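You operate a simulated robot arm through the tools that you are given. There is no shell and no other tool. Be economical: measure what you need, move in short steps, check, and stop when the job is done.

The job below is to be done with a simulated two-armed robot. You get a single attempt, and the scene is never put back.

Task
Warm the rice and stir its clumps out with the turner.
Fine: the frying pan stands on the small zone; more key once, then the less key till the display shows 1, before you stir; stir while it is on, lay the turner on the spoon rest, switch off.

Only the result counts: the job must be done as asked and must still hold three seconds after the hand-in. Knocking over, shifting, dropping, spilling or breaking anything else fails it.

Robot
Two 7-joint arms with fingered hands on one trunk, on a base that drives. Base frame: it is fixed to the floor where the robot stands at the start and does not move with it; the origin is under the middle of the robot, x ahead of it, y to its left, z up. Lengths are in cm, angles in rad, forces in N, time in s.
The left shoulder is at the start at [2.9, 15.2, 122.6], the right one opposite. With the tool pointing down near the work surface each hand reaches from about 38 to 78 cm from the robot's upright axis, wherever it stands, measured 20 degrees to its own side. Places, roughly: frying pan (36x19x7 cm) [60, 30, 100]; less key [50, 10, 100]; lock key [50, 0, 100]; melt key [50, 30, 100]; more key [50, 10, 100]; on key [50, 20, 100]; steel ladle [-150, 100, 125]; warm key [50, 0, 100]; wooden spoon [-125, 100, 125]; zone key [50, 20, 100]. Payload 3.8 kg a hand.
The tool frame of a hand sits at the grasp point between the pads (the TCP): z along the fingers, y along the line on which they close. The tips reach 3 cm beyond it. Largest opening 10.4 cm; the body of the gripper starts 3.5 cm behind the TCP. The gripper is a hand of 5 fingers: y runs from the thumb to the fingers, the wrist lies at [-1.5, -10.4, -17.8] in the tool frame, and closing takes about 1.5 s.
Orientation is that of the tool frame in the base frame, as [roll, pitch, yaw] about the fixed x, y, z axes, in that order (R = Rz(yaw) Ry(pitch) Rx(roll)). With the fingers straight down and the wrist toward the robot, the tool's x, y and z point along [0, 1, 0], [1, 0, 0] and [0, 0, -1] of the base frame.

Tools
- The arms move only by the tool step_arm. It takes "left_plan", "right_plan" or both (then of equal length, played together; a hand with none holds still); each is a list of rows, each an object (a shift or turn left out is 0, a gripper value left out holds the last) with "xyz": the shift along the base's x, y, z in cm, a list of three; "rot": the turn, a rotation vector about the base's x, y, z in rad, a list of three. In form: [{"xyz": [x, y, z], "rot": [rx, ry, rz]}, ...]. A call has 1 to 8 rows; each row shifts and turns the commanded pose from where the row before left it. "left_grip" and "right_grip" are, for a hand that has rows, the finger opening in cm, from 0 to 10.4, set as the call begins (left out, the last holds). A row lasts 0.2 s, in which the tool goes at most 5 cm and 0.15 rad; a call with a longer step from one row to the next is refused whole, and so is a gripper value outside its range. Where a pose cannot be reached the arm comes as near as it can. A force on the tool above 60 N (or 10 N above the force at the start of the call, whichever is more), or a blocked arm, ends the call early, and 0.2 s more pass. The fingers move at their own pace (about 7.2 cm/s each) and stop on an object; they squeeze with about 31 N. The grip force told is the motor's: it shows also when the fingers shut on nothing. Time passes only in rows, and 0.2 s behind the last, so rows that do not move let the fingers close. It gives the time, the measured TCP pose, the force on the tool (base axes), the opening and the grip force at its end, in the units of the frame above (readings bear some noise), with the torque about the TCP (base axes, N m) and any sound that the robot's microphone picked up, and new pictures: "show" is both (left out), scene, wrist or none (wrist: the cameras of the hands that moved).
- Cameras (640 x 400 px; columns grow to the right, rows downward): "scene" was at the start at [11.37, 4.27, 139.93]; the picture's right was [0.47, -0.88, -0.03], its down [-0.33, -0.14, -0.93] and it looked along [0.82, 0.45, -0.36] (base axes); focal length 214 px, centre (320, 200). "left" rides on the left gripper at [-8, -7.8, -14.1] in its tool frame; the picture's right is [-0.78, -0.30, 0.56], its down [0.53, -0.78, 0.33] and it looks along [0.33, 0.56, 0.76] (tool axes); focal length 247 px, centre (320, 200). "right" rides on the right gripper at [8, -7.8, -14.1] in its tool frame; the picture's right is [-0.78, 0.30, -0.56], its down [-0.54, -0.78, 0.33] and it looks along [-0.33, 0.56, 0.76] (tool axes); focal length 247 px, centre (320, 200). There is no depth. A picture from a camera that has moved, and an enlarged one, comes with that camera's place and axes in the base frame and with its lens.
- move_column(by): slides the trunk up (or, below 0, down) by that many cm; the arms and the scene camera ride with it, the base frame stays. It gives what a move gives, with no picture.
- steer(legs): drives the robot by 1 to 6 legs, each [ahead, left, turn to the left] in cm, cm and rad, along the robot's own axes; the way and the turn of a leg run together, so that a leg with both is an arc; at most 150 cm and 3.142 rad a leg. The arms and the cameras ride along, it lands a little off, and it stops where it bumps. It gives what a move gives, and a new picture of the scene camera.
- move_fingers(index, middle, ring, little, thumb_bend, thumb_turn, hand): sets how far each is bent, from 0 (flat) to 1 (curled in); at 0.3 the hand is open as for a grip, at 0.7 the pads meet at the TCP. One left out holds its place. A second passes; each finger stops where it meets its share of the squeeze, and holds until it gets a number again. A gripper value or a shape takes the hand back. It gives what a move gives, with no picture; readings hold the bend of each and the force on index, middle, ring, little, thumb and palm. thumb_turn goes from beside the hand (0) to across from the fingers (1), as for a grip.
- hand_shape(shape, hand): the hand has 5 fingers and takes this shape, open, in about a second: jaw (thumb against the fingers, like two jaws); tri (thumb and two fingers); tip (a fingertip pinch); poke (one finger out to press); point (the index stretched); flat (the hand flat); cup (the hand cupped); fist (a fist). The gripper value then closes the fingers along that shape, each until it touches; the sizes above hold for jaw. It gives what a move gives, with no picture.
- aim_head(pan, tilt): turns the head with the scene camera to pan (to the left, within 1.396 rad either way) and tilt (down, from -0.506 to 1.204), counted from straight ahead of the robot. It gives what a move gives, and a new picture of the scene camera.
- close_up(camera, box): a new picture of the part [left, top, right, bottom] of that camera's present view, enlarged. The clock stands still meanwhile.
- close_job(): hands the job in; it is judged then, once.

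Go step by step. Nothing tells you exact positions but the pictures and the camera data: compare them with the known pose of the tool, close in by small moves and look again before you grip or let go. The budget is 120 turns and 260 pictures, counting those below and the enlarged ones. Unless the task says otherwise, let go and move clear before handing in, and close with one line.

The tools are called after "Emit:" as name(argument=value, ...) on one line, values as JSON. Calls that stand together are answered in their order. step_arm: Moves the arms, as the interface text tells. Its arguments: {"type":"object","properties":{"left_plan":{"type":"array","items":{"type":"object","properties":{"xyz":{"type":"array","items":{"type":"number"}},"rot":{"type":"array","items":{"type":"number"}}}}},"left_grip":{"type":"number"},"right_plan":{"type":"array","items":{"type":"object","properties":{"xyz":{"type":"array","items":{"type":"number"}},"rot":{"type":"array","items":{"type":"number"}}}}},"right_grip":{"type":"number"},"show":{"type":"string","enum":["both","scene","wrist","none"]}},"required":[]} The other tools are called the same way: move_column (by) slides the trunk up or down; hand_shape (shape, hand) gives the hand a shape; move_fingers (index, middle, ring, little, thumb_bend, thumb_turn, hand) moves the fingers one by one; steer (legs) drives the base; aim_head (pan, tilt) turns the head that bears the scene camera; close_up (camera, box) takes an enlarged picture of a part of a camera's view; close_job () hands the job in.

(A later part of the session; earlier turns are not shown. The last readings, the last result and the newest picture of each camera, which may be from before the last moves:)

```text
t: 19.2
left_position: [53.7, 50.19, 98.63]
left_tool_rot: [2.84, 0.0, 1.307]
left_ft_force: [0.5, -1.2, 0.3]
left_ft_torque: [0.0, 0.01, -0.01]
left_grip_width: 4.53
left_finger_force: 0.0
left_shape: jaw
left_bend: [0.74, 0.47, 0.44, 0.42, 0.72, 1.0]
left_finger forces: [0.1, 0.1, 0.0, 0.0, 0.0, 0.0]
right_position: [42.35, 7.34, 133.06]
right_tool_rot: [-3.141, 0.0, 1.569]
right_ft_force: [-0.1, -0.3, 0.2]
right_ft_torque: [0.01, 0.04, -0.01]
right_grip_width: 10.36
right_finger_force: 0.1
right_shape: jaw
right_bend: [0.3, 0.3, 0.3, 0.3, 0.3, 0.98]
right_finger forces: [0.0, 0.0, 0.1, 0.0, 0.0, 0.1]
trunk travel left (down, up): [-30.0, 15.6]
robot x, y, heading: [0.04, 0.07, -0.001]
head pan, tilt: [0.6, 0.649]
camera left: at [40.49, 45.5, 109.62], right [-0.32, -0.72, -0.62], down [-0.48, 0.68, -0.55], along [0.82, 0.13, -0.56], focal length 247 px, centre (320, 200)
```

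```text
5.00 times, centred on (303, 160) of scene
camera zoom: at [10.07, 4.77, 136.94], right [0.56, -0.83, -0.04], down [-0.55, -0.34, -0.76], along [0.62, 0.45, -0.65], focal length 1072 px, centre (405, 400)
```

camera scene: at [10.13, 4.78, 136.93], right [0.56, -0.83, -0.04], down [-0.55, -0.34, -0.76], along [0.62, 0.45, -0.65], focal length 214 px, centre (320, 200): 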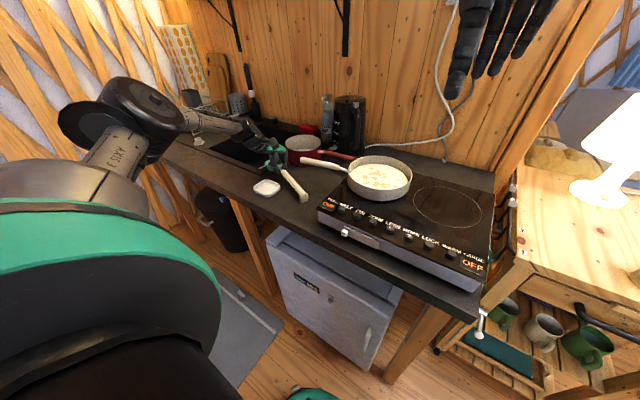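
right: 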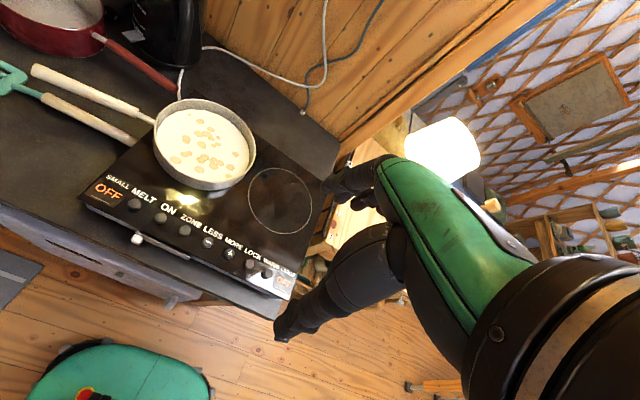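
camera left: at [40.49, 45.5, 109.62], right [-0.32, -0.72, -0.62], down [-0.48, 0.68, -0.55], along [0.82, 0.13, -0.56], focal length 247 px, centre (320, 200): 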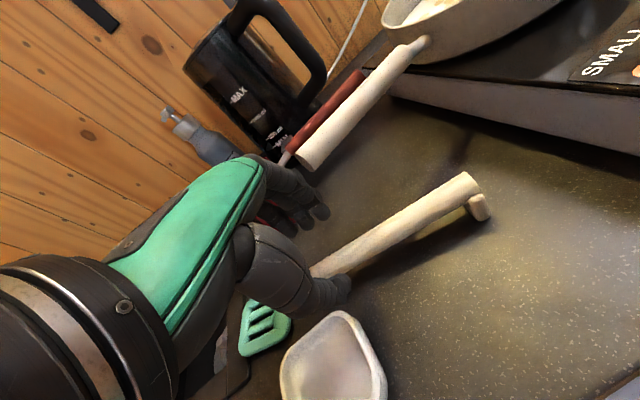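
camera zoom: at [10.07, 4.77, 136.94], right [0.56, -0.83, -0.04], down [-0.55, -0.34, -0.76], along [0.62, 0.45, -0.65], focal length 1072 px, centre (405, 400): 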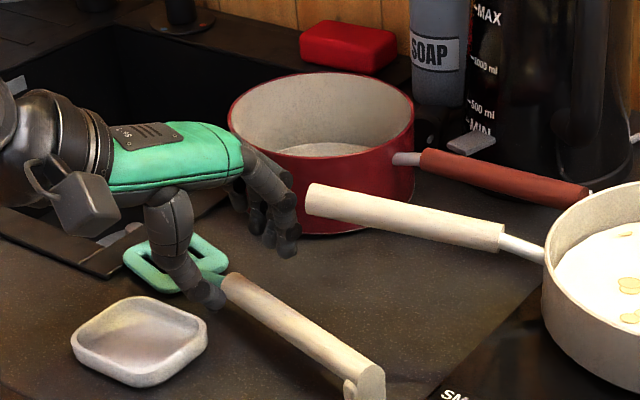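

Still clear. I go down the rest of the way.

Emit:
step_arm(left_plan=[{"xyz": [0.6, -0.2, -2]}, {"xyz": [0.5, -0.1, -1.7]}, {"xyz": [0.3, -0.1, -1.2]}, {"xyz": [0, 0, 0]}], show="wrist")

Emit:
close_up(camera="scene", box=[255, 120, 351, 200])

```text
t: 20.2
left_position: [55.06, 49.69, 93.82]
left_tool_rot: [2.834, -0.003, 1.308]
left_ft_force: [-3.9, 1.0, 11.7]
left_ft_torque: [0.07, 0.37, -0.02]
left_grip_width: 4.47
left_finger_force: 0.1
left_shape: jaw
left_bend: [0.74, 0.47, 0.44, 0.42, 0.74, 1.0]
left_finger forces: [0.0, 0.0, 0.0, 0.0, 12.3, 0.1]
right_position: [42.23, 7.24, 133.07]
right_tool_rot: [3.141, 0.0, 1.573]
right_ft_force: [0.0, -0.5, 0.2]
right_ft_torque: [-0.03, 0.0, 0.02]
right_grip_width: 10.35
right_finger_force: 0.1
right_shape: jaw
right_bend: [0.3, 0.3, 0.3, 0.3, 0.3, 0.98]
right_finger forces: [0.0, 0.1, 0.0, 0.0, 0.0, 0.0]
trunk travel left (down, up): [-30.0, 15.6]
robot x, y, heading: [-0.05, -0.24, 0.003]
head pan, tilt: [0.6, 0.649]
camera left: at [41.79, 45.05, 104.81], right [-0.31, -0.72, -0.62], down [-0.48, 0.68, -0.55], along [0.82, 0.13, -0.56], focal length 247 px, centre (320, 200)
```

left: 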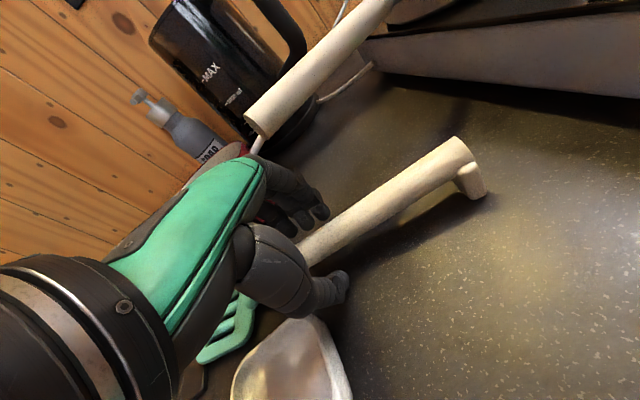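

```text
5.00 times, centred on (303, 160) of scene
camera zoom: at [9.9, 4.69, 136.97], right [0.56, -0.82, -0.04], down [-0.55, -0.34, -0.76], along [0.62, 0.45, -0.65], focal length 1072 px, centre (405, 400)
```

zoom: 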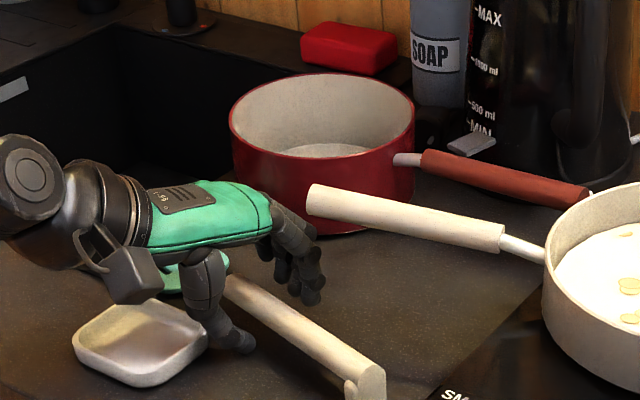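

The thumb touches the worktop; I ease up a little and close.

Emit:
step_arm(left_plan=[{"xyz": [0.15, 0, 0.4]}, {"xyz": [0, 0, 0]}, {"xyz": [0, 0, 0]}, {"xyz": [0, 0, 0]}, {"xyz": [0, 0, 0]}, {"xyz": [0, 0, 0]}], left_grip=0, show="wrist")

Emit:
close_up(camera="scene", box=[255, 120, 351, 200])

```text
t: 21.6
left_position: [55.32, 49.75, 93.95]
left_tool_rot: [2.839, 0.0, 1.307]
left_ft_force: [-0.6, -0.4, -0.6]
left_ft_torque: [-0.01, 0.0, 0.03]
left_grip_width: 1.15
left_finger_force: 31.5
left_shape: jaw
left_bend: [0.7, 0.7, 0.7, 0.7, 0.76, 1.0]
left_finger forces: [19.0, 3.9, 0.0, 2.1, 24.2, 0.0]
right_position: [42.4, 7.36, 133.02]
right_tool_rot: [-3.14, 0.001, 1.57]
right_ft_force: [0.5, 0.0, 0.0]
right_ft_torque: [0.01, 0.01, -0.02]
right_grip_width: 10.34
right_finger_force: 0.1
right_shape: jaw
right_bend: [0.3, 0.3, 0.3, 0.3, 0.3, 0.98]
right_finger forces: [0.1, 0.0, 0.0, 0.0, 0.0, 0.0]
trunk travel left (down, up): [-30.0, 15.6]
robot x, y, heading: [0.02, 0.02, -0.004]
head pan, tilt: [0.6, 0.649]
camera left: at [42.1, 45.03, 105.04], right [-0.32, -0.72, -0.62], down [-0.48, 0.68, -0.55], along [0.82, 0.13, -0.56], focal length 247 px, centre (320, 200)
```

left: 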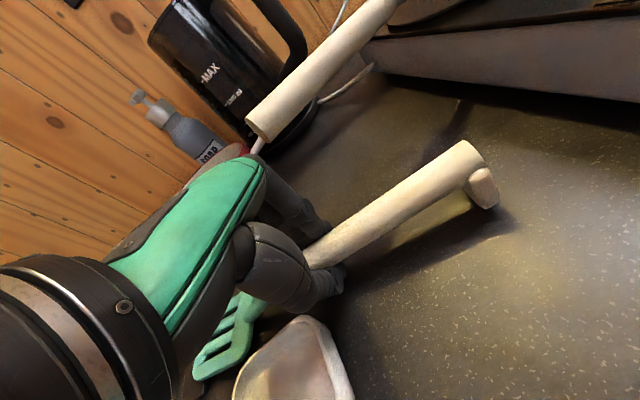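

```text
5.00 times, centred on (303, 160) of scene
camera zoom: at [10.11, 4.8, 136.94], right [0.56, -0.83, -0.04], down [-0.55, -0.34, -0.76], along [0.62, 0.45, -0.65], focal length 1072 px, centre (405, 400)
```

zoom: 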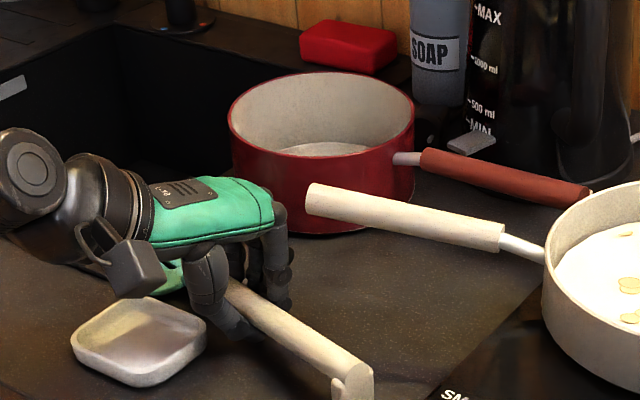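

It's held at 31 N. I lift a little, back and up along the approach, and check that it holds.

Emit:
step_arm(left_plan=[{"xyz": [-0.4, 0.1, 1.5]}, {"xyz": [-0.8, 0.2, 2.5]}, {"xyz": [-1.5, 0.2, 3]}, {"xyz": [-2, 0, 3]}, {"xyz": [-2, 0, 3]}, {"xyz": [0, 0, 0]}], show="wrist")

Emit:
close_up(camera="scene", box=[220, 90, 380, 210])

```text
t: 23.0
left_position: [48.73, 49.9, 106.98]
left_tool_rot: [2.84, 0.002, 1.306]
left_ft_force: [-0.5, 0.2, -1.5]
left_ft_torque: [0.0, -0.02, 0.0]
left_grip_width: 1.14
left_finger_force: 30.5
left_shape: jaw
left_bend: [0.7, 0.7, 0.7, 0.7, 0.76, 1.0]
left_finger forces: [19.0, 3.8, 0.1, 2.0, 24.0, 0.0]
right_position: [42.54, 7.3, 132.95]
right_tool_rot: [-3.14, 0.0, 1.569]
right_ft_force: [-0.5, -0.2, -0.6]
right_ft_torque: [-0.02, 0.0, -0.01]
right_grip_width: 10.38
right_finger_force: 0.1
right_shape: jaw
right_bend: [0.3, 0.3, 0.3, 0.3, 0.3, 0.98]
right_finger forces: [0.1, 0.1, 0.0, 0.1, 0.1, 0.0]
trunk travel left (down, up): [-30.0, 15.6]
robot x, y, heading: [-0.07, 0.15, -0.004]
head pan, tilt: [0.6, 0.649]
camera left: at [35.59, 45.3, 118.0], right [-0.32, -0.72, -0.62], down [-0.48, 0.68, -0.55], along [0.82, 0.13, -0.56], focal length 247 px, centre (320, 200)
```

left: 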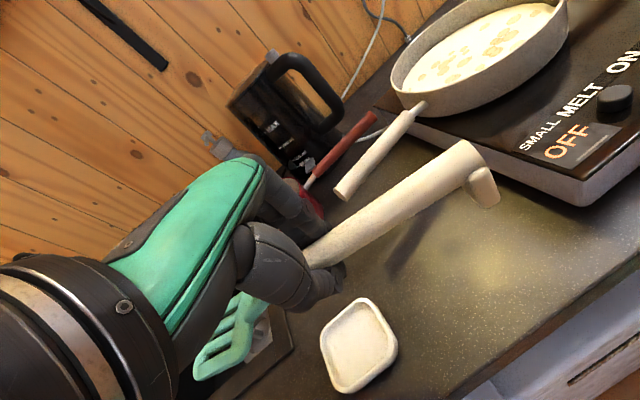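

```text
3.33 times, centred on (300, 150) of scene
camera zoom: at [10.13, 4.82, 136.93], right [0.56, -0.83, -0.04], down [-0.55, -0.34, -0.76], along [0.62, 0.45, -0.65], focal length 715 px, centre (387, 367)
```

zoom: 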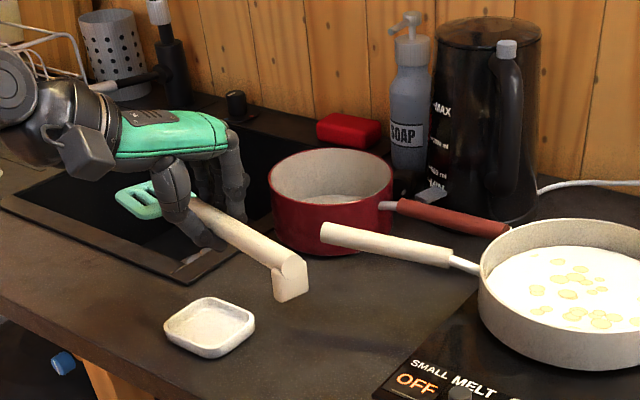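

The turner is held firmly. Now the right hand takes the poke shape for the keys, and I aim the head at the panel.

Emit:
hand_shape(hand="right", shape="poke")

Emit:
step_arm(right_plan=[{"xyz": [0, 2.5, -3.5]}, {"xyz": [0, 2.5, -3.5]}, {"xyz": [0, 2.5, -3.5]}, {"xyz": [0, 2.5, -3.5]}, {"xyz": [0, 2, -3]}, {"xyz": [0, 0, -3]}, {"xyz": [0, 0, 0]}], show="wrist")

Emit:
aim_head(pan=0.3, tilt=0.8)

```text
t: 23.9
left_position: [48.68, 50.03, 106.94]
left_tool_rot: [2.839, -0.001, 1.307]
left_ft_force: [-0.5, 0.2, -0.8]
left_ft_torque: [-0.01, 0.03, 0.02]
left_grip_width: 1.13
left_finger_force: 31.3
left_shape: jaw
left_bend: [0.7, 0.7, 0.7, 0.7, 0.76, 1.0]
left_finger forces: [19.0, 3.8, 0.0, 2.0, 24.1, 0.1]
right_position: [42.49, 7.22, 133.01]
right_tool_rot: [-3.14, -0.001, 1.57]
right_ft_force: [-0.1, -0.2, -0.2]
right_ft_torque: [0.01, -0.02, -0.03]
right_grip_width: 0.0
right_finger_force: 0.0
right_shape: poke
right_bend: [0.7, 0.7, 0.99, 0.99, 1.0, 1.0]
right_finger forces: [0.1, 0.1, 0.0, 0.0, 0.0, 0.1]
trunk travel left (down, up): [-30.0, 15.6]
robot x, y, heading: [0.09, 0.25, -0.001]
head pan, tilt: [0.6, 0.649]
```

```text
t: 25.5
left_position: [48.82, 50.01, 106.94]
left_tool_rot: [2.839, 0.0, 1.307]
left_ft_force: [-0.1, 0.6, -0.1]
left_ft_torque: [0.0, 0.0, -0.03]
left_grip_width: 1.12
left_finger_force: 30.7
left_shape: jaw
left_bend: [0.7, 0.7, 0.7, 0.7, 0.76, 1.0]
left_finger forces: [19.0, 3.8, 0.1, 2.0, 24.1, 0.1]
right_position: [42.21, 19.35, 113.05]
right_tool_rot: [-3.14, -0.001, 1.572]
right_ft_force: [-0.5, -0.3, 0.1]
right_ft_torque: [0.01, -0.01, -0.02]
right_grip_width: 0.03
right_finger_force: 0.1
right_shape: poke
right_bend: [0.7, 0.7, 0.99, 0.99, 1.0, 1.0]
right_finger forces: [0.0, 0.0, 0.1, 0.0, 0.1, 0.0]
trunk travel left (down, up): [-30.0, 15.6]
robot x, y, heading: [-0.15, 0.01, -0.001]
head pan, tilt: [0.6, 0.649]
camera right: at [34.34, 27.42, 127.17], right [0.3, -0.78, 0.56], down [-0.78, -0.54, -0.33], along [0.56, -0.33, -0.76], focal length 247 px, centre (320, 200)
```

right: 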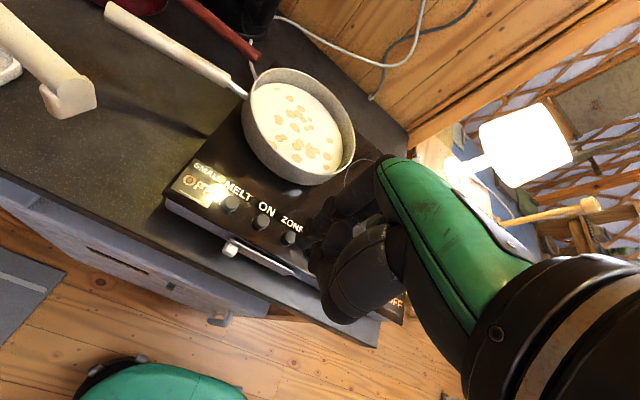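

```text
t: 26.3
left_position: [48.75, 49.97, 106.91]
left_tool_rot: [2.84, 0.0, 1.308]
left_ft_force: [1.2, -0.1, -0.1]
left_ft_torque: [0.0, 0.01, 0.0]
left_grip_width: 1.15
left_finger_force: 30.8
left_shape: jaw
left_bend: [0.7, 0.7, 0.7, 0.7, 0.76, 1.0]
left_finger forces: [19.0, 3.7, 0.1, 1.9, 24.1, 0.0]
right_position: [42.04, 19.34, 113.17]
right_tool_rot: [-3.141, -0.001, 1.571]
right_ft_force: [0.1, 0.2, 1.3]
right_ft_torque: [-0.02, 0.0, -0.04]
right_grip_width: 0.0
right_finger_force: 0.1
right_shape: poke
right_bend: [0.7, 0.7, 0.99, 0.99, 1.0, 1.0]
right_finger forces: [0.1, 0.0, 0.1, 0.1, 0.1, 0.0]
trunk travel left (down, up): [-30.0, 15.6]
robot x, y, heading: [0.14, -0.33, -0.001]
head pan, tilt: [0.3, 0.799]
camera scene: at [10.56, 2.3, 135.65], right [0.3, -0.96, -0.02], down [-0.73, -0.21, -0.65], along [0.62, 0.21, -0.76], focal length 214 px, centre (320, 200)
```

scene: 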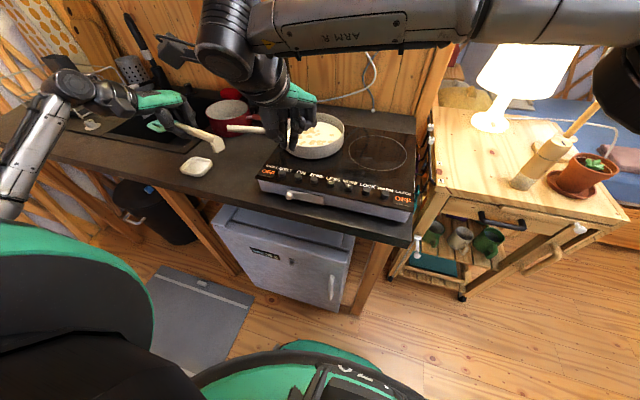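

Emit:
close_up(camera="right", box=[180, 140, 420, 320])

Emit:
close_up(camera="scene", box=[240, 80, 420, 220])

```text
2.22 times, centred on (300, 230) of right
camera zoom: at [34.36, 27.41, 127.2], right [0.3, -0.78, 0.56], down [-0.78, -0.54, -0.33], along [0.56, -0.33, -0.76], focal length 549 px, centre (364, 133)
```

zoom: 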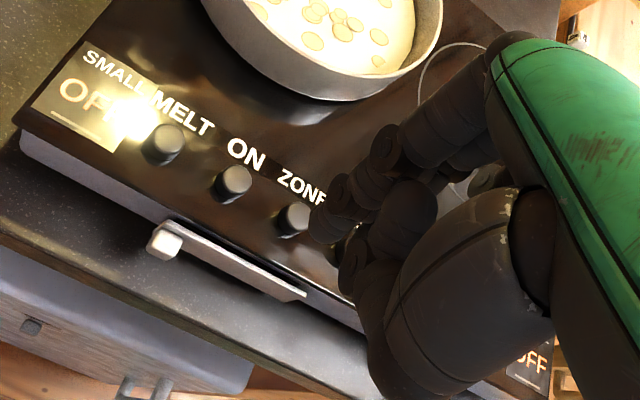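

```text
2.86 times, centred on (330, 150) of scene
camera zoom: at [10.56, 2.3, 135.65], right [0.3, -0.96, -0.02], down [-0.73, -0.21, -0.65], along [0.62, 0.21, -0.76], focal length 613 px, centre (291, 343)
```

zoom: 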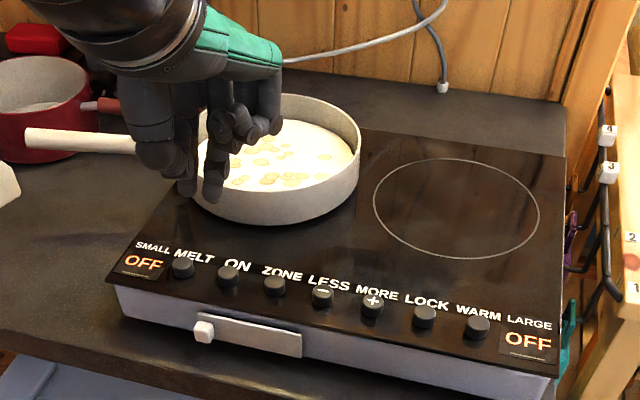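

In this shape both index and middle stick out; I curl the middle so only the index presses.

Emit:
move_fingers(hand="right", middle=1.0, index=0.6)

Emit:
close_up(camera="right", box=[180, 140, 420, 320])

Emit:
close_up(camera="scene", box=[240, 80, 420, 220])

```text
t: 27.3
left_position: [48.84, 50.09, 106.92]
left_tool_rot: [2.84, 0.0, 1.308]
left_ft_force: [0.0, 0.5, 0.6]
left_ft_torque: [-0.03, 0.01, -0.02]
left_grip_width: 1.1
left_finger_force: 31.0
left_shape: jaw
left_bend: [0.7, 0.7, 0.7, 0.7, 0.76, 1.0]
left_finger forces: [19.0, 3.8, 0.1, 2.0, 24.1, 0.0]
right_position: [42.17, 19.23, 113.06]
right_tool_rot: [-3.14, -0.001, 1.571]
right_ft_force: [-0.2, 0.5, 0.6]
right_ft_torque: [-0.01, -0.01, 0.0]
right_grip_width: 3.8
right_finger_force: 0.1
right_shape: fingers
right_bend: [0.6, 1.0, 0.99, 0.99, 1.0, 1.0]
right_finger forces: [0.0, 0.0, 0.0, 0.0, 0.0, 0.0]
trunk travel left (down, up): [-30.0, 15.6]
robot x, y, heading: [-0.02, 0.27, 0.001]
head pan, tilt: [0.3, 0.799]
```

```text
2.22 times, centred on (300, 230) of right
camera zoom: at [34.36, 27.41, 127.2], right [0.3, -0.78, 0.56], down [-0.78, -0.54, -0.33], along [0.56, -0.33, -0.76], focal length 549 px, centre (364, 133)
```

zoom: 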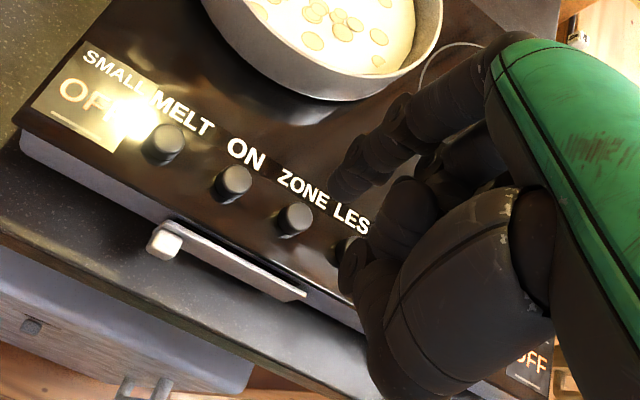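

```text
2.86 times, centred on (330, 150) of scene
camera zoom: at [10.56, 2.29, 135.64], right [0.3, -0.96, -0.02], down [-0.73, -0.21, -0.65], along [0.62, 0.21, -0.76], focal length 613 px, centre (291, 343)
```

zoom: 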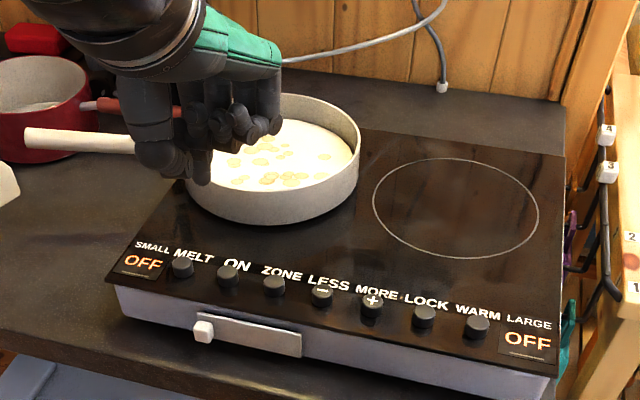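

Emit:
move_fingers(hand="right", index=0.6, thumb_turn=0.0, thumb_bend=0.3)

Emit:
close_up(camera="right", box=[180, 140, 420, 320])

Emit:
close_up(camera="scene", box=[240, 80, 420, 220])

```text
t: 28.3
left_position: [48.75, 50.0, 106.83]
left_tool_rot: [2.842, 0.001, 1.307]
left_ft_force: [0.5, -1.0, -0.3]
left_ft_torque: [-0.01, -0.01, 0.01]
left_grip_width: 1.13
left_finger_force: 31.0
left_shape: jaw
left_bend: [0.7, 0.7, 0.7, 0.7, 0.76, 1.0]
left_finger forces: [19.0, 3.8, 0.1, 2.0, 24.1, 0.0]
right_position: [42.14, 19.27, 113.16]
right_tool_rot: [-3.14, -0.001, 1.571]
right_ft_force: [-0.5, -0.9, 0.5]
right_ft_torque: [-0.01, -0.02, 0.02]
right_grip_width: 12.7
right_finger_force: 0.0
right_shape: fingers
right_bend: [0.6, 1.0, 0.99, 0.99, 0.3, 0.0]
right_finger forces: [0.0, 0.0, 0.0, 0.0, 0.0, 0.0]
trunk travel left (down, up): [-30.0, 15.6]
robot x, y, heading: [0.41, 0.02, 0.003]
head pan, tilt: [0.3, 0.799]
```

```text
2.22 times, centred on (300, 230) of right
camera zoom: at [34.36, 27.41, 127.2], right [0.3, -0.78, 0.56], down [-0.78, -0.54, -0.33], along [0.56, -0.33, -0.76], focal length 549 px, centre (364, 133)
```

zoom: 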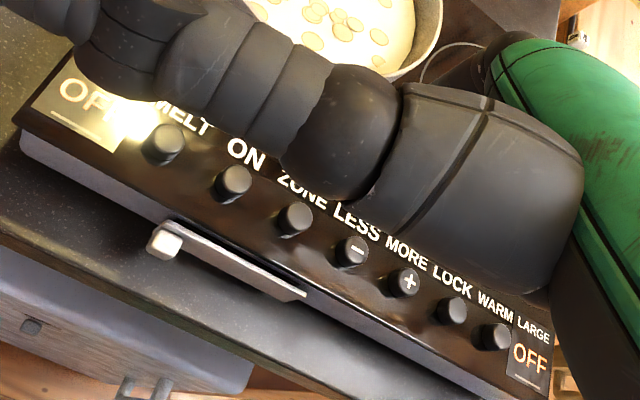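

```text
2.86 times, centred on (330, 150) of scene
camera zoom: at [10.57, 2.29, 135.64], right [0.3, -0.96, -0.02], down [-0.73, -0.21, -0.65], along [0.62, 0.21, -0.76], focal length 613 px, centre (291, 343)
```

zoom: 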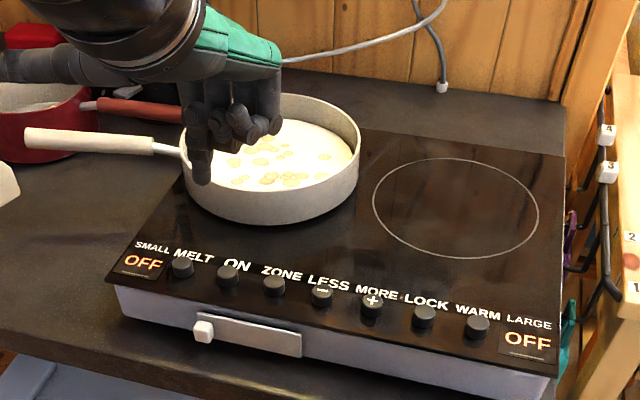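

The index is now the single lowest tip (offset ≈ +2, +0.7, −3 from the TCP). I tilt the hand back so its knuckles stay clear of the pan and bring the index above the ON key.

Emit:
step_arm(right_plan=[{"xyz": [0, 0.6, 0], "rot": [0, -0.15, 0]}, {"xyz": [0, 0.7, 0], "rot": [0, -0.15, 0]}, {"xyz": [0.8, 0, -2.5], "rot": [0, -0.15, 0]}, {"xyz": [1, 0, -3]}, {"xyz": [1, 0, -3]}, {"xyz": [0, 0, 0]}], show="wrist")

Emit:
close_up(camera="scene", box=[250, 100, 410, 220])

```text
t: 29.7
left_position: [48.71, 49.87, 107.01]
left_tool_rot: [2.841, 0.001, 1.307]
left_ft_force: [0.4, -0.7, -1.1]
left_ft_torque: [0.0, -0.01, -0.02]
left_grip_width: 1.15
left_finger_force: 31.0
left_shape: jaw
left_bend: [0.7, 0.7, 0.7, 0.7, 0.76, 1.0]
left_finger forces: [19.0, 3.8, 0.1, 1.9, 24.1, 0.1]
right_position: [45.28, 20.65, 104.46]
right_tool_rot: [2.694, 0.0, 1.573]
right_ft_force: [-0.3, 0.1, -0.8]
right_ft_torque: [-0.04, 0.0, -0.03]
right_grip_width: 12.72
right_finger_force: 0.0
right_shape: fingers
right_bend: [0.6, 1.0, 0.99, 0.99, 0.3, 0.0]
right_finger forces: [0.1, 0.0, 0.0, 0.0, 0.0, 0.1]
trunk travel left (down, up): [-30.0, 15.6]
robot x, y, heading: [-0.04, -0.32, 0.004]
head pan, tilt: [0.3, 0.799]
camera right: at [32.12, 28.72, 113.82], right [0.03, -0.78, 0.63], down [-0.55, -0.54, -0.64], along [0.83, -0.33, -0.44], focal length 247 px, centre (320, 200)
```

right: 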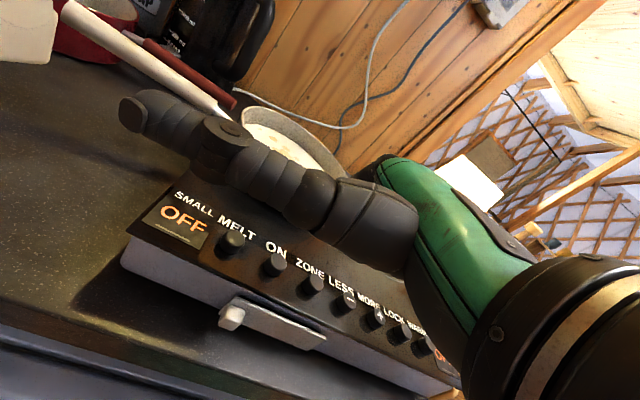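

```text
3.33 times, centred on (330, 160) of scene
camera zoom: at [10.53, 2.28, 135.65], right [0.3, -0.96, -0.02], down [-0.73, -0.21, -0.65], along [0.62, 0.21, -0.76], focal length 715 px, centre (287, 333)
```

zoom: 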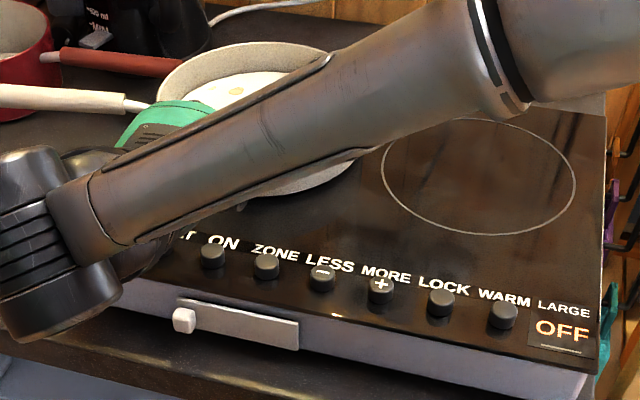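

Emit:
move_fingers(hand="right", thumb_bend=1.0, thumb_turn=0.5)

Emit:
close_up(camera="right", box=[140, 120, 460, 360])

Emit:
close_up(camera="left", box=[340, 0, 640, 240])

```text
t: 30.7
left_position: [48.74, 50.0, 106.95]
left_tool_rot: [2.841, 0.001, 1.307]
left_ft_force: [0.6, 0.1, -1.3]
left_ft_torque: [-0.01, 0.01, -0.04]
left_grip_width: 1.15
left_finger_force: 30.7
left_shape: jaw
left_bend: [0.7, 0.7, 0.7, 0.7, 0.76, 1.0]
left_finger forces: [19.0, 3.8, 0.0, 2.1, 24.0, 0.0]
right_position: [45.36, 20.51, 104.49]
right_tool_rot: [2.692, 0.0, 1.57]
right_ft_force: [0.0, -0.1, -0.3]
right_ft_torque: [0.06, 0.0, 0.01]
right_grip_width: 3.91
right_finger_force: 0.0
right_shape: fingers
right_bend: [0.6, 1.0, 0.99, 0.99, 1.0, 0.51]
right_finger forces: [0.0, 0.1, 0.0, 0.1, 0.0, 0.0]
trunk travel left (down, up): [-30.0, 15.6]
robot x, y, heading: [0.02, 0.2, -0.0]
head pan, tilt: [0.3, 0.799]
```

```text
1.67 times, centred on (300, 240) of right
camera zoom: at [32.15, 28.72, 113.84], right [0.03, -0.78, 0.63], down [-0.56, -0.54, -0.64], along [0.83, -0.33, -0.44], focal length 412 px, centre (353, 133)
```

zoom: 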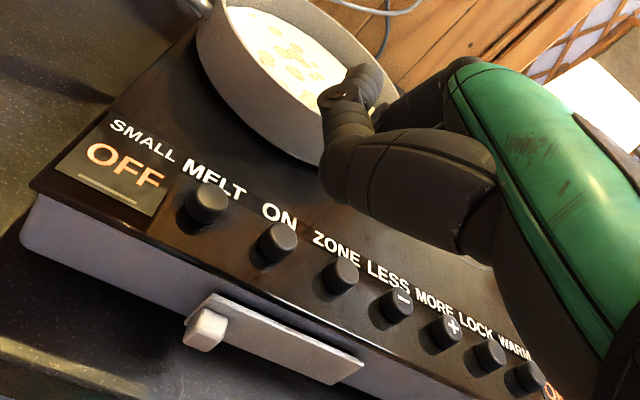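

```text
1.67 times, centred on (490, 120) of left
camera zoom: at [35.59, 45.3, 117.98], right [-0.32, -0.72, -0.62], down [-0.48, 0.68, -0.55], along [0.82, 0.13, -0.56], focal length 412 px, centre (37, 333)
```

zoom: 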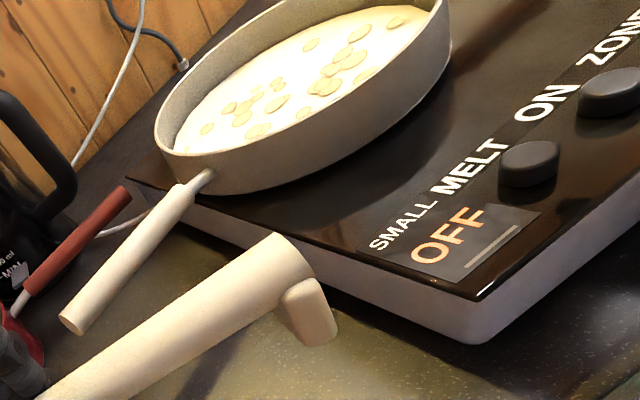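

The thumb hides the index here. A closed tip pinch (index and thumb together) is narrower and well defined, so I raise the hand, use that and reduce the tilt.

Emit:
step_arm(right_plan=[{"xyz": [-1, 0, 3]}, {"xyz": [0, 0, 2], "rot": [0, 0.1, 0]}, {"xyz": [0, 0, 0], "rot": [0, 0.1, 0]}], show="none")

Emit:
hand_shape(hand="right", shape="tip")

Emit:
step_arm(right_plan=[{"xyz": [0, 0, 0]}, {"xyz": [0, 0, 0]}, {"xyz": [0, 0, 0]}, {"xyz": [0, 0, 0]}, {"xyz": [0, 0, 0]}], right_grip=0, show="both")

Emit:
close_up(camera="right", box=[140, 120, 460, 360])

```text
t: 31.5
left_position: [48.77, 49.92, 106.81]
left_tool_rot: [2.84, 0.0, 1.307]
left_ft_force: [0.1, 0.9, -0.7]
left_ft_torque: [-0.01, 0.01, 0.01]
left_grip_width: 1.15
left_finger_force: 31.0
left_shape: jaw
left_bend: [0.7, 0.7, 0.7, 0.7, 0.76, 1.0]
left_finger forces: [19.0, 3.8, 0.1, 2.0, 24.2, 0.1]
right_position: [44.35, 20.57, 109.57]
right_tool_rot: [2.896, 0.0, 1.573]
right_ft_force: [-0.5, -1.1, 0.0]
right_ft_torque: [-0.02, -0.02, 0.02]
right_grip_width: 3.93
right_finger_force: 0.0
right_shape: fingers
right_bend: [0.6, 1.0, 0.99, 0.99, 1.0, 0.51]
right_finger forces: [0.0, 0.0, 0.0, 0.0, 0.1, 0.1]
trunk travel left (down, up): [-30.0, 15.6]
robot x, y, heading: [-0.36, -0.07, 0.001]
head pan, tilt: [0.3, 0.799]
```

```text
t: 32.4
left_position: [48.78, 49.96, 106.84]
left_tool_rot: [2.84, -0.001, 1.306]
left_ft_force: [0.3, -1.1, -0.9]
left_ft_torque: [-0.01, 0.01, 0.0]
left_grip_width: 1.13
left_finger_force: 30.9
left_shape: jaw
left_bend: [0.7, 0.7, 0.7, 0.7, 0.76, 1.0]
left_finger forces: [19.1, 3.9, 0.1, 2.1, 24.1, 0.0]
right_position: [44.36, 20.57, 109.58]
right_tool_rot: [2.892, 0.0, 1.57]
right_ft_force: [-0.3, 0.3, 0.4]
right_ft_torque: [-0.01, 0.0, -0.02]
right_grip_width: 10.38
right_finger_force: 0.0
right_shape: tip
right_bend: [0.3, 0.98, 0.99, 0.99, 0.3, 0.97]
right_finger forces: [0.1, 0.0, 0.1, 0.1, 0.0, 0.0]
trunk travel left (down, up): [-30.0, 15.6]
robot x, y, heading: [0.01, 0.23, -0.003]
head pan, tilt: [0.3, 0.799]
```

```text
t: 33.6
left_position: [48.76, 50.08, 106.96]
left_tool_rot: [2.839, 0.0, 1.307]
left_ft_force: [-1.1, -1.0, -0.1]
left_ft_torque: [0.0, 0.03, 0.03]
left_grip_width: 1.11
left_finger_force: 31.2
left_shape: jaw
left_bend: [0.7, 0.7, 0.7, 0.7, 0.76, 1.0]
left_finger forces: [19.0, 3.7, 0.1, 2.0, 24.1, 0.0]
right_position: [44.32, 20.55, 109.5]
right_tool_rot: [2.895, 0.0, 1.57]
right_ft_force: [-0.6, -0.6, 0.6]
right_ft_torque: [0.04, -0.03, 0.0]
right_grip_width: 0.0
right_finger_force: 31.0
right_shape: tip
right_bend: [0.7, 1.0, 1.0, 1.0, 0.53, 1.0]
right_finger forces: [0.1, 0.0, 0.0, 0.0, 0.0, 0.0]
trunk travel left (down, up): [-30.0, 15.6]
robot x, y, heading: [-0.21, -0.17, -0.001]
head pan, tilt: [0.3, 0.799]
camera scene: at [10.56, 2.29, 135.64], right [0.3, -0.96, -0.02], down [-0.73, -0.21, -0.65], along [0.62, 0.21, -0.76], focal length 214 px, centre (320, 200)
camera right: at [33.26, 28.69, 121.3], right [0.15, -0.78, 0.61], down [-0.67, -0.54, -0.51], along [0.73, -0.33, -0.6], focal length 247 px, centre (320, 200)
```

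scene: 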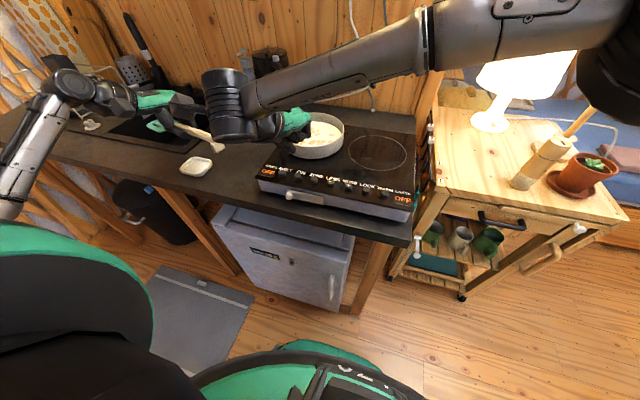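
right: 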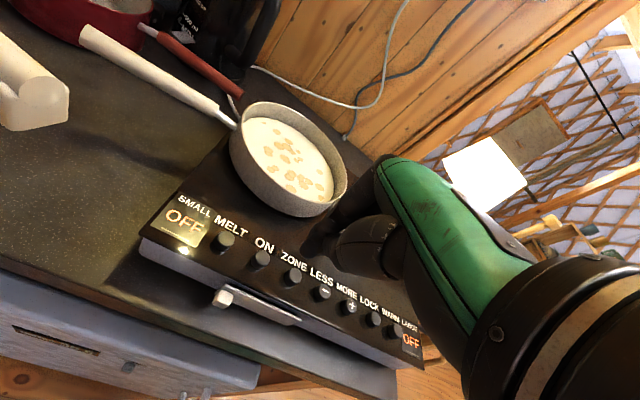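

```text
1.67 times, centred on (300, 240) of right
camera zoom: at [33.26, 28.69, 121.3], right [0.15, -0.78, 0.61], down [-0.67, -0.54, -0.51], along [0.73, -0.33, -0.6], focal length 412 px, centre (353, 133)
```

zoom: 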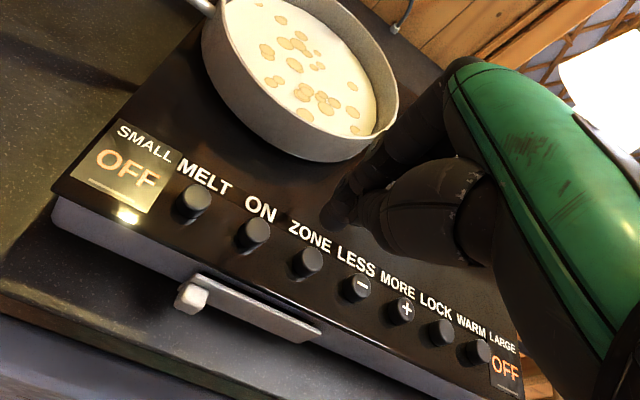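

The tip lies exactly where predicted (TCP + 3 cm along the fingers). The ON key is at (47.8, 21.3); I hover above it.

Emit:
step_arm(right_plan=[{"xyz": [1, 0.4, -2.5]}, {"xyz": [1, 0.35, -2.5]}, {"xyz": [0.6, 0, -2]}, {"xyz": [0, 0, 0]}], show="none")

Emit:
close_up(camera="right", box=[140, 120, 460, 360])

```text
t: 34.6
left_position: [48.79, 50.03, 106.89]
left_tool_rot: [2.841, 0.0, 1.307]
left_ft_force: [-0.8, 1.0, -0.8]
left_ft_torque: [0.01, -0.02, -0.01]
left_grip_width: 1.13
left_finger_force: 30.9
left_shape: jaw
left_bend: [0.7, 0.7, 0.7, 0.7, 0.76, 1.0]
left_finger forces: [19.0, 3.8, 0.1, 2.0, 24.1, 0.0]
right_position: [46.81, 21.36, 102.48]
right_tool_rot: [2.891, 0.0, 1.572]
right_ft_force: [0.6, -0.1, 0.2]
right_ft_torque: [-0.03, 0.02, 0.0]
right_grip_width: 0.0
right_finger_force: 31.4
right_shape: tip
right_bend: [0.7, 1.0, 1.0, 1.0, 0.66, 1.0]
right_finger forces: [0.0, 0.0, 0.0, 0.0, 0.0, 0.1]
trunk travel left (down, up): [-30.0, 15.6]
robot x, y, heading: [0.15, 0.08, -0.001]
head pan, tilt: [0.3, 0.799]
```

```text
1.67 times, centred on (300, 240) of right
camera zoom: at [35.76, 29.38, 114.25], right [0.15, -0.78, 0.61], down [-0.67, -0.54, -0.51], along [0.73, -0.33, -0.6], focal length 412 px, centre (353, 133)
```

zoom: 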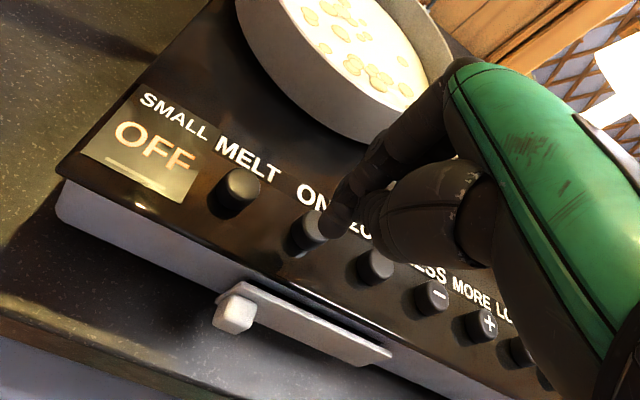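

Well aligned over ON. I press it once.

Emit:
step_arm(right_plan=[{"xyz": [0, 0.1, -1.5]}, {"xyz": [0, 0, -0.5]}, {"xyz": [0, 0, -0.3]}], show="none")

Emit:
close_up(camera="right", box=[140, 120, 460, 360])

```text
t: 35.4
left_position: [48.75, 49.92, 106.92]
left_tool_rot: [2.839, 0.001, 1.305]
left_ft_force: [-0.5, -0.9, -1.2]
left_ft_torque: [0.0, 0.02, -0.01]
left_grip_width: 1.14
left_finger_force: 31.0
left_shape: jaw
left_bend: [0.7, 0.7, 0.7, 0.7, 0.76, 1.0]
left_finger forces: [19.1, 3.8, 0.1, 2.0, 24.2, 0.0]
right_position: [46.89, 21.57, 100.16]
right_tool_rot: [2.893, 0.001, 1.57]
right_ft_force: [-0.1, 0.5, -0.5]
right_ft_torque: [-0.03, 0.01, 0.0]
right_grip_width: 0.0
right_finger_force: 31.0
right_shape: tip
right_bend: [0.7, 1.0, 1.0, 1.0, 0.66, 1.0]
right_finger forces: [0.0, 0.0, 0.0, 0.1, 0.1, 0.0]
trunk travel left (down, up): [-30.0, 15.6]
robot x, y, heading: [0.3, 0.14, 0.004]
head pan, tilt: [0.3, 0.799]
```

```text
1.67 times, centred on (300, 240) of right
camera zoom: at [35.78, 29.56, 111.95], right [0.15, -0.78, 0.61], down [-0.67, -0.54, -0.51], along [0.73, -0.33, -0.6], focal length 412 px, centre (353, 133)
```

zoom: 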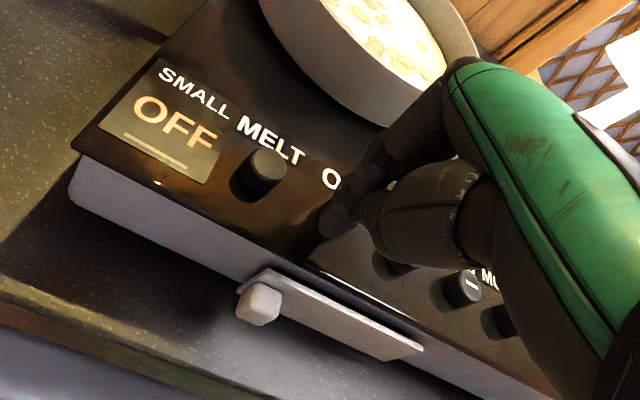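

No contact yet; a little further down.

Emit:
step_arm(right_plan=[{"xyz": [0, 0, -0.4]}, {"xyz": [0, 0, -0.3]}], show="none")

```text
t: 36.0
left_position: [48.72, 50.08, 107.03]
left_tool_rot: [2.839, 0.0, 1.307]
left_ft_force: [0.0, 0.1, -1.0]
left_ft_torque: [0.0, -0.02, 0.0]
left_grip_width: 1.15
left_finger_force: 31.2
left_shape: jaw
left_bend: [0.7, 0.7, 0.7, 0.7, 0.76, 1.0]
left_finger forces: [19.0, 3.8, 0.1, 1.9, 24.2, 0.1]
right_position: [46.87, 21.52, 99.6]
right_tool_rot: [2.893, -0.001, 1.571]
right_ft_force: [-1.0, 0.0, 4.0]
right_ft_torque: [-0.01, -0.02, 0.0]
right_grip_width: 0.0
right_finger_force: 31.1
right_shape: tip
right_bend: [0.7, 1.0, 1.0, 1.0, 0.67, 1.0]
right_finger forces: [0.0, 0.0, 0.1, 0.0, 0.1, 0.0]
trunk travel left (down, up): [-30.0, 15.6]
robot x, y, heading: [0.05, 0.08, -0.002]
head pan, tilt: [0.3, 0.799]
heard: click
```

Contact and a click. I lift off and read the display.

Emit:
step_arm(right_plan=[{"xyz": [0, 0, 1.5]}, {"xyz": [0, 0, 1.5]}], show="none")

Emit:
close_up(camera="right", box=[140, 120, 460, 360])

```text
t: 36.6
left_position: [48.74, 49.97, 106.98]
left_tool_rot: [2.838, 0.0, 1.307]
left_ft_force: [0.1, 0.9, -0.7]
left_ft_torque: [-0.01, 0.01, 0.0]
left_grip_width: 1.16
left_finger_force: 31.0
left_shape: jaw
left_bend: [0.7, 0.7, 0.7, 0.7, 0.76, 1.0]
left_finger forces: [19.0, 3.8, 0.1, 2.0, 24.1, 0.0]
right_position: [46.9, 21.53, 102.53]
right_tool_rot: [2.894, 0.001, 1.571]
right_ft_force: [0.9, 0.7, -0.2]
right_ft_torque: [-0.01, 0.02, 0.01]
right_grip_width: 0.0
right_finger_force: 31.0
right_shape: tip
right_bend: [0.7, 1.0, 1.0, 1.0, 0.67, 1.0]
right_finger forces: [0.0, 0.0, 0.0, 0.1, 0.0, 0.0]
trunk travel left (down, up): [-30.0, 15.6]
robot x, y, heading: [-0.23, -0.05, 0.001]
head pan, tilt: [0.3, 0.799]
```

```text
1.67 times, centred on (300, 240) of right
camera zoom: at [35.78, 29.58, 114.23], right [0.15, -0.78, 0.61], down [-0.67, -0.54, -0.51], along [0.73, -0.33, -0.6], focal length 412 px, centre (353, 133)
```

zoom: 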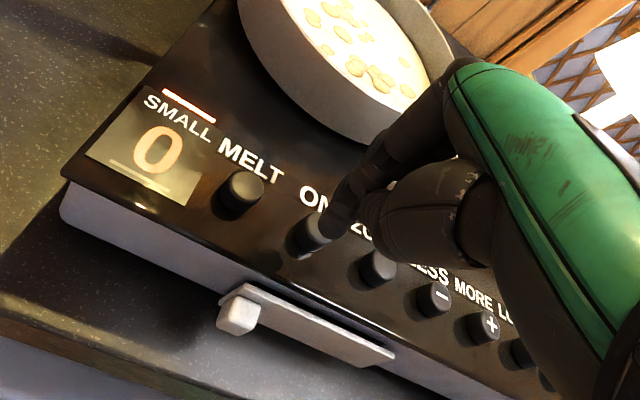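

The small zone shows 0 and is marked selected. Next the MORE key at y≈7.7: I move across and check alignment.

Emit:
step_arm(right_plan=[{"xyz": [0, -3, 1]}, {"xyz": [0, -4, 0]}, {"xyz": [0, -4, 0]}, {"xyz": [0, -2.8, -1]}, {"xyz": [0, 0, 0]}], show="none")

Emit:
close_up(camera="right", box=[140, 120, 460, 360])

Emit:
close_up(camera="scene", box=[250, 100, 410, 220])

```text
t: 37.8
left_position: [48.78, 50.02, 106.96]
left_tool_rot: [2.838, 0.002, 1.305]
left_ft_force: [-0.2, 0.3, -0.8]
left_ft_torque: [-0.01, -0.03, 0.0]
left_grip_width: 1.14
left_finger_force: 31.0
left_shape: jaw
left_bend: [0.7, 0.7, 0.7, 0.7, 0.76, 1.0]
left_finger forces: [19.2, 3.6, 0.1, 2.1, 24.1, 0.0]
right_position: [46.95, 7.74, 102.35]
right_tool_rot: [2.891, 0.0, 1.573]
right_ft_force: [-0.2, 0.1, -1.1]
right_ft_torque: [-0.03, 0.03, 0.02]
right_grip_width: 0.01
right_finger_force: 30.9
right_shape: tip
right_bend: [0.7, 1.0, 1.0, 1.0, 0.67, 1.0]
right_finger forces: [0.0, 0.1, 0.0, 0.0, 0.0, 0.1]
trunk travel left (down, up): [-30.0, 15.6]
robot x, y, heading: [0.26, 0.15, 0.005]
head pan, tilt: [0.3, 0.799]
```

```text
1.67 times, centred on (300, 240) of right
camera zoom: at [35.89, 15.88, 114.18], right [0.15, -0.78, 0.61], down [-0.67, -0.54, -0.51], along [0.73, -0.33, -0.6], focal length 412 px, centre (353, 133)
```

zoom: 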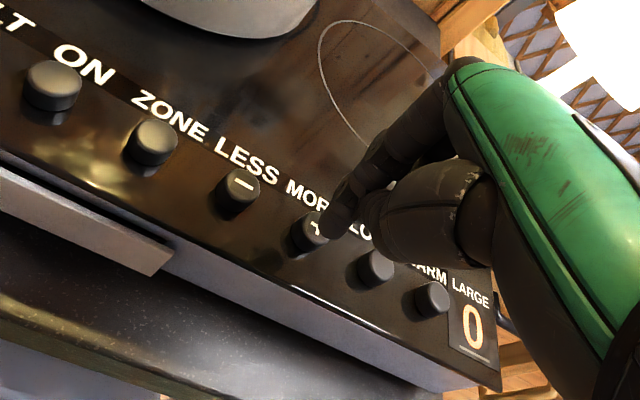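

```text
3.33 times, centred on (330, 160) of scene
camera zoom: at [10.56, 2.34, 135.64], right [0.3, -0.96, -0.02], down [-0.73, -0.21, -0.65], along [0.62, 0.21, -0.76], focal length 715 px, centre (287, 333)
```

zoom: 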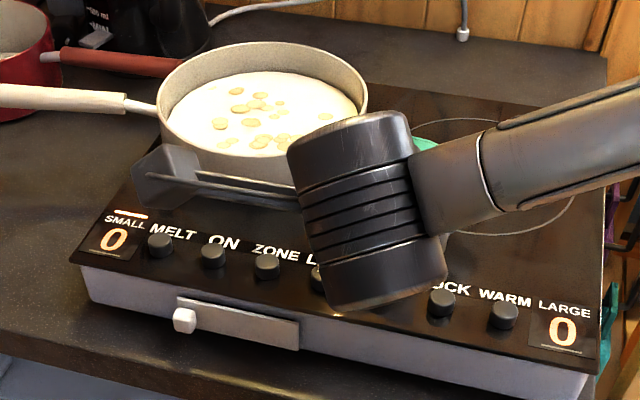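

Aligned just as it was over ON. I press MORE once.

Emit:
step_arm(right_plan=[{"xyz": [0, 0, -1.6]}, {"xyz": [0, 0, -0.6]}, {"xyz": [0, 0, -0.6]}], show="none")

Emit:
close_up(camera="scene", box=[250, 100, 410, 220])

```text
t: 38.6
left_position: [48.78, 50.05, 106.93]
left_tool_rot: [2.84, 0.002, 1.307]
left_ft_force: [-0.6, -0.6, -1.3]
left_ft_torque: [-0.05, -0.01, 0.01]
left_grip_width: 1.18
left_finger_force: 31.2
left_shape: jaw
left_bend: [0.7, 0.7, 0.7, 0.7, 0.76, 1.0]
left_finger forces: [19.1, 3.8, 0.0, 2.0, 24.1, 0.0]
right_position: [46.9, 7.71, 99.67]
right_tool_rot: [2.892, 0.0, 1.57]
right_ft_force: [-0.7, 1.0, 2.4]
right_ft_torque: [0.0, -0.02, 0.01]
right_grip_width: 0.01
right_finger_force: 30.9
right_shape: tip
right_bend: [0.7, 1.0, 1.0, 1.0, 0.67, 1.0]
right_finger forces: [0.0, 0.0, 0.0, 0.1, 0.0, 0.0]
trunk travel left (down, up): [-30.0, 15.6]
robot x, y, heading: [-0.12, 0.42, 0.004]
head pan, tilt: [0.3, 0.799]
heard: click
```

```text
3.33 times, centred on (330, 160) of scene
camera zoom: at [10.54, 2.28, 135.65], right [0.3, -0.96, -0.02], down [-0.73, -0.21, -0.65], along [0.62, 0.21, -0.76], focal length 715 px, centre (287, 333)
```

zoom: 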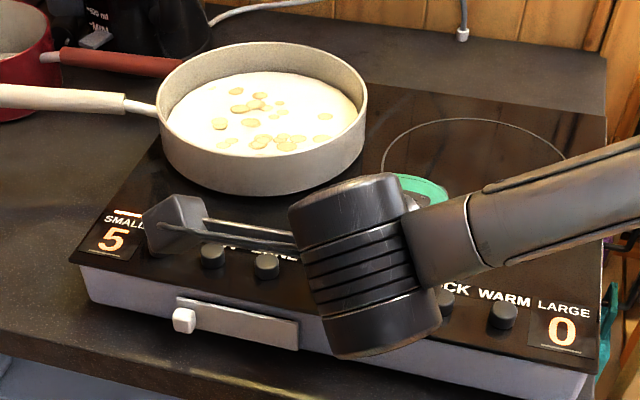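

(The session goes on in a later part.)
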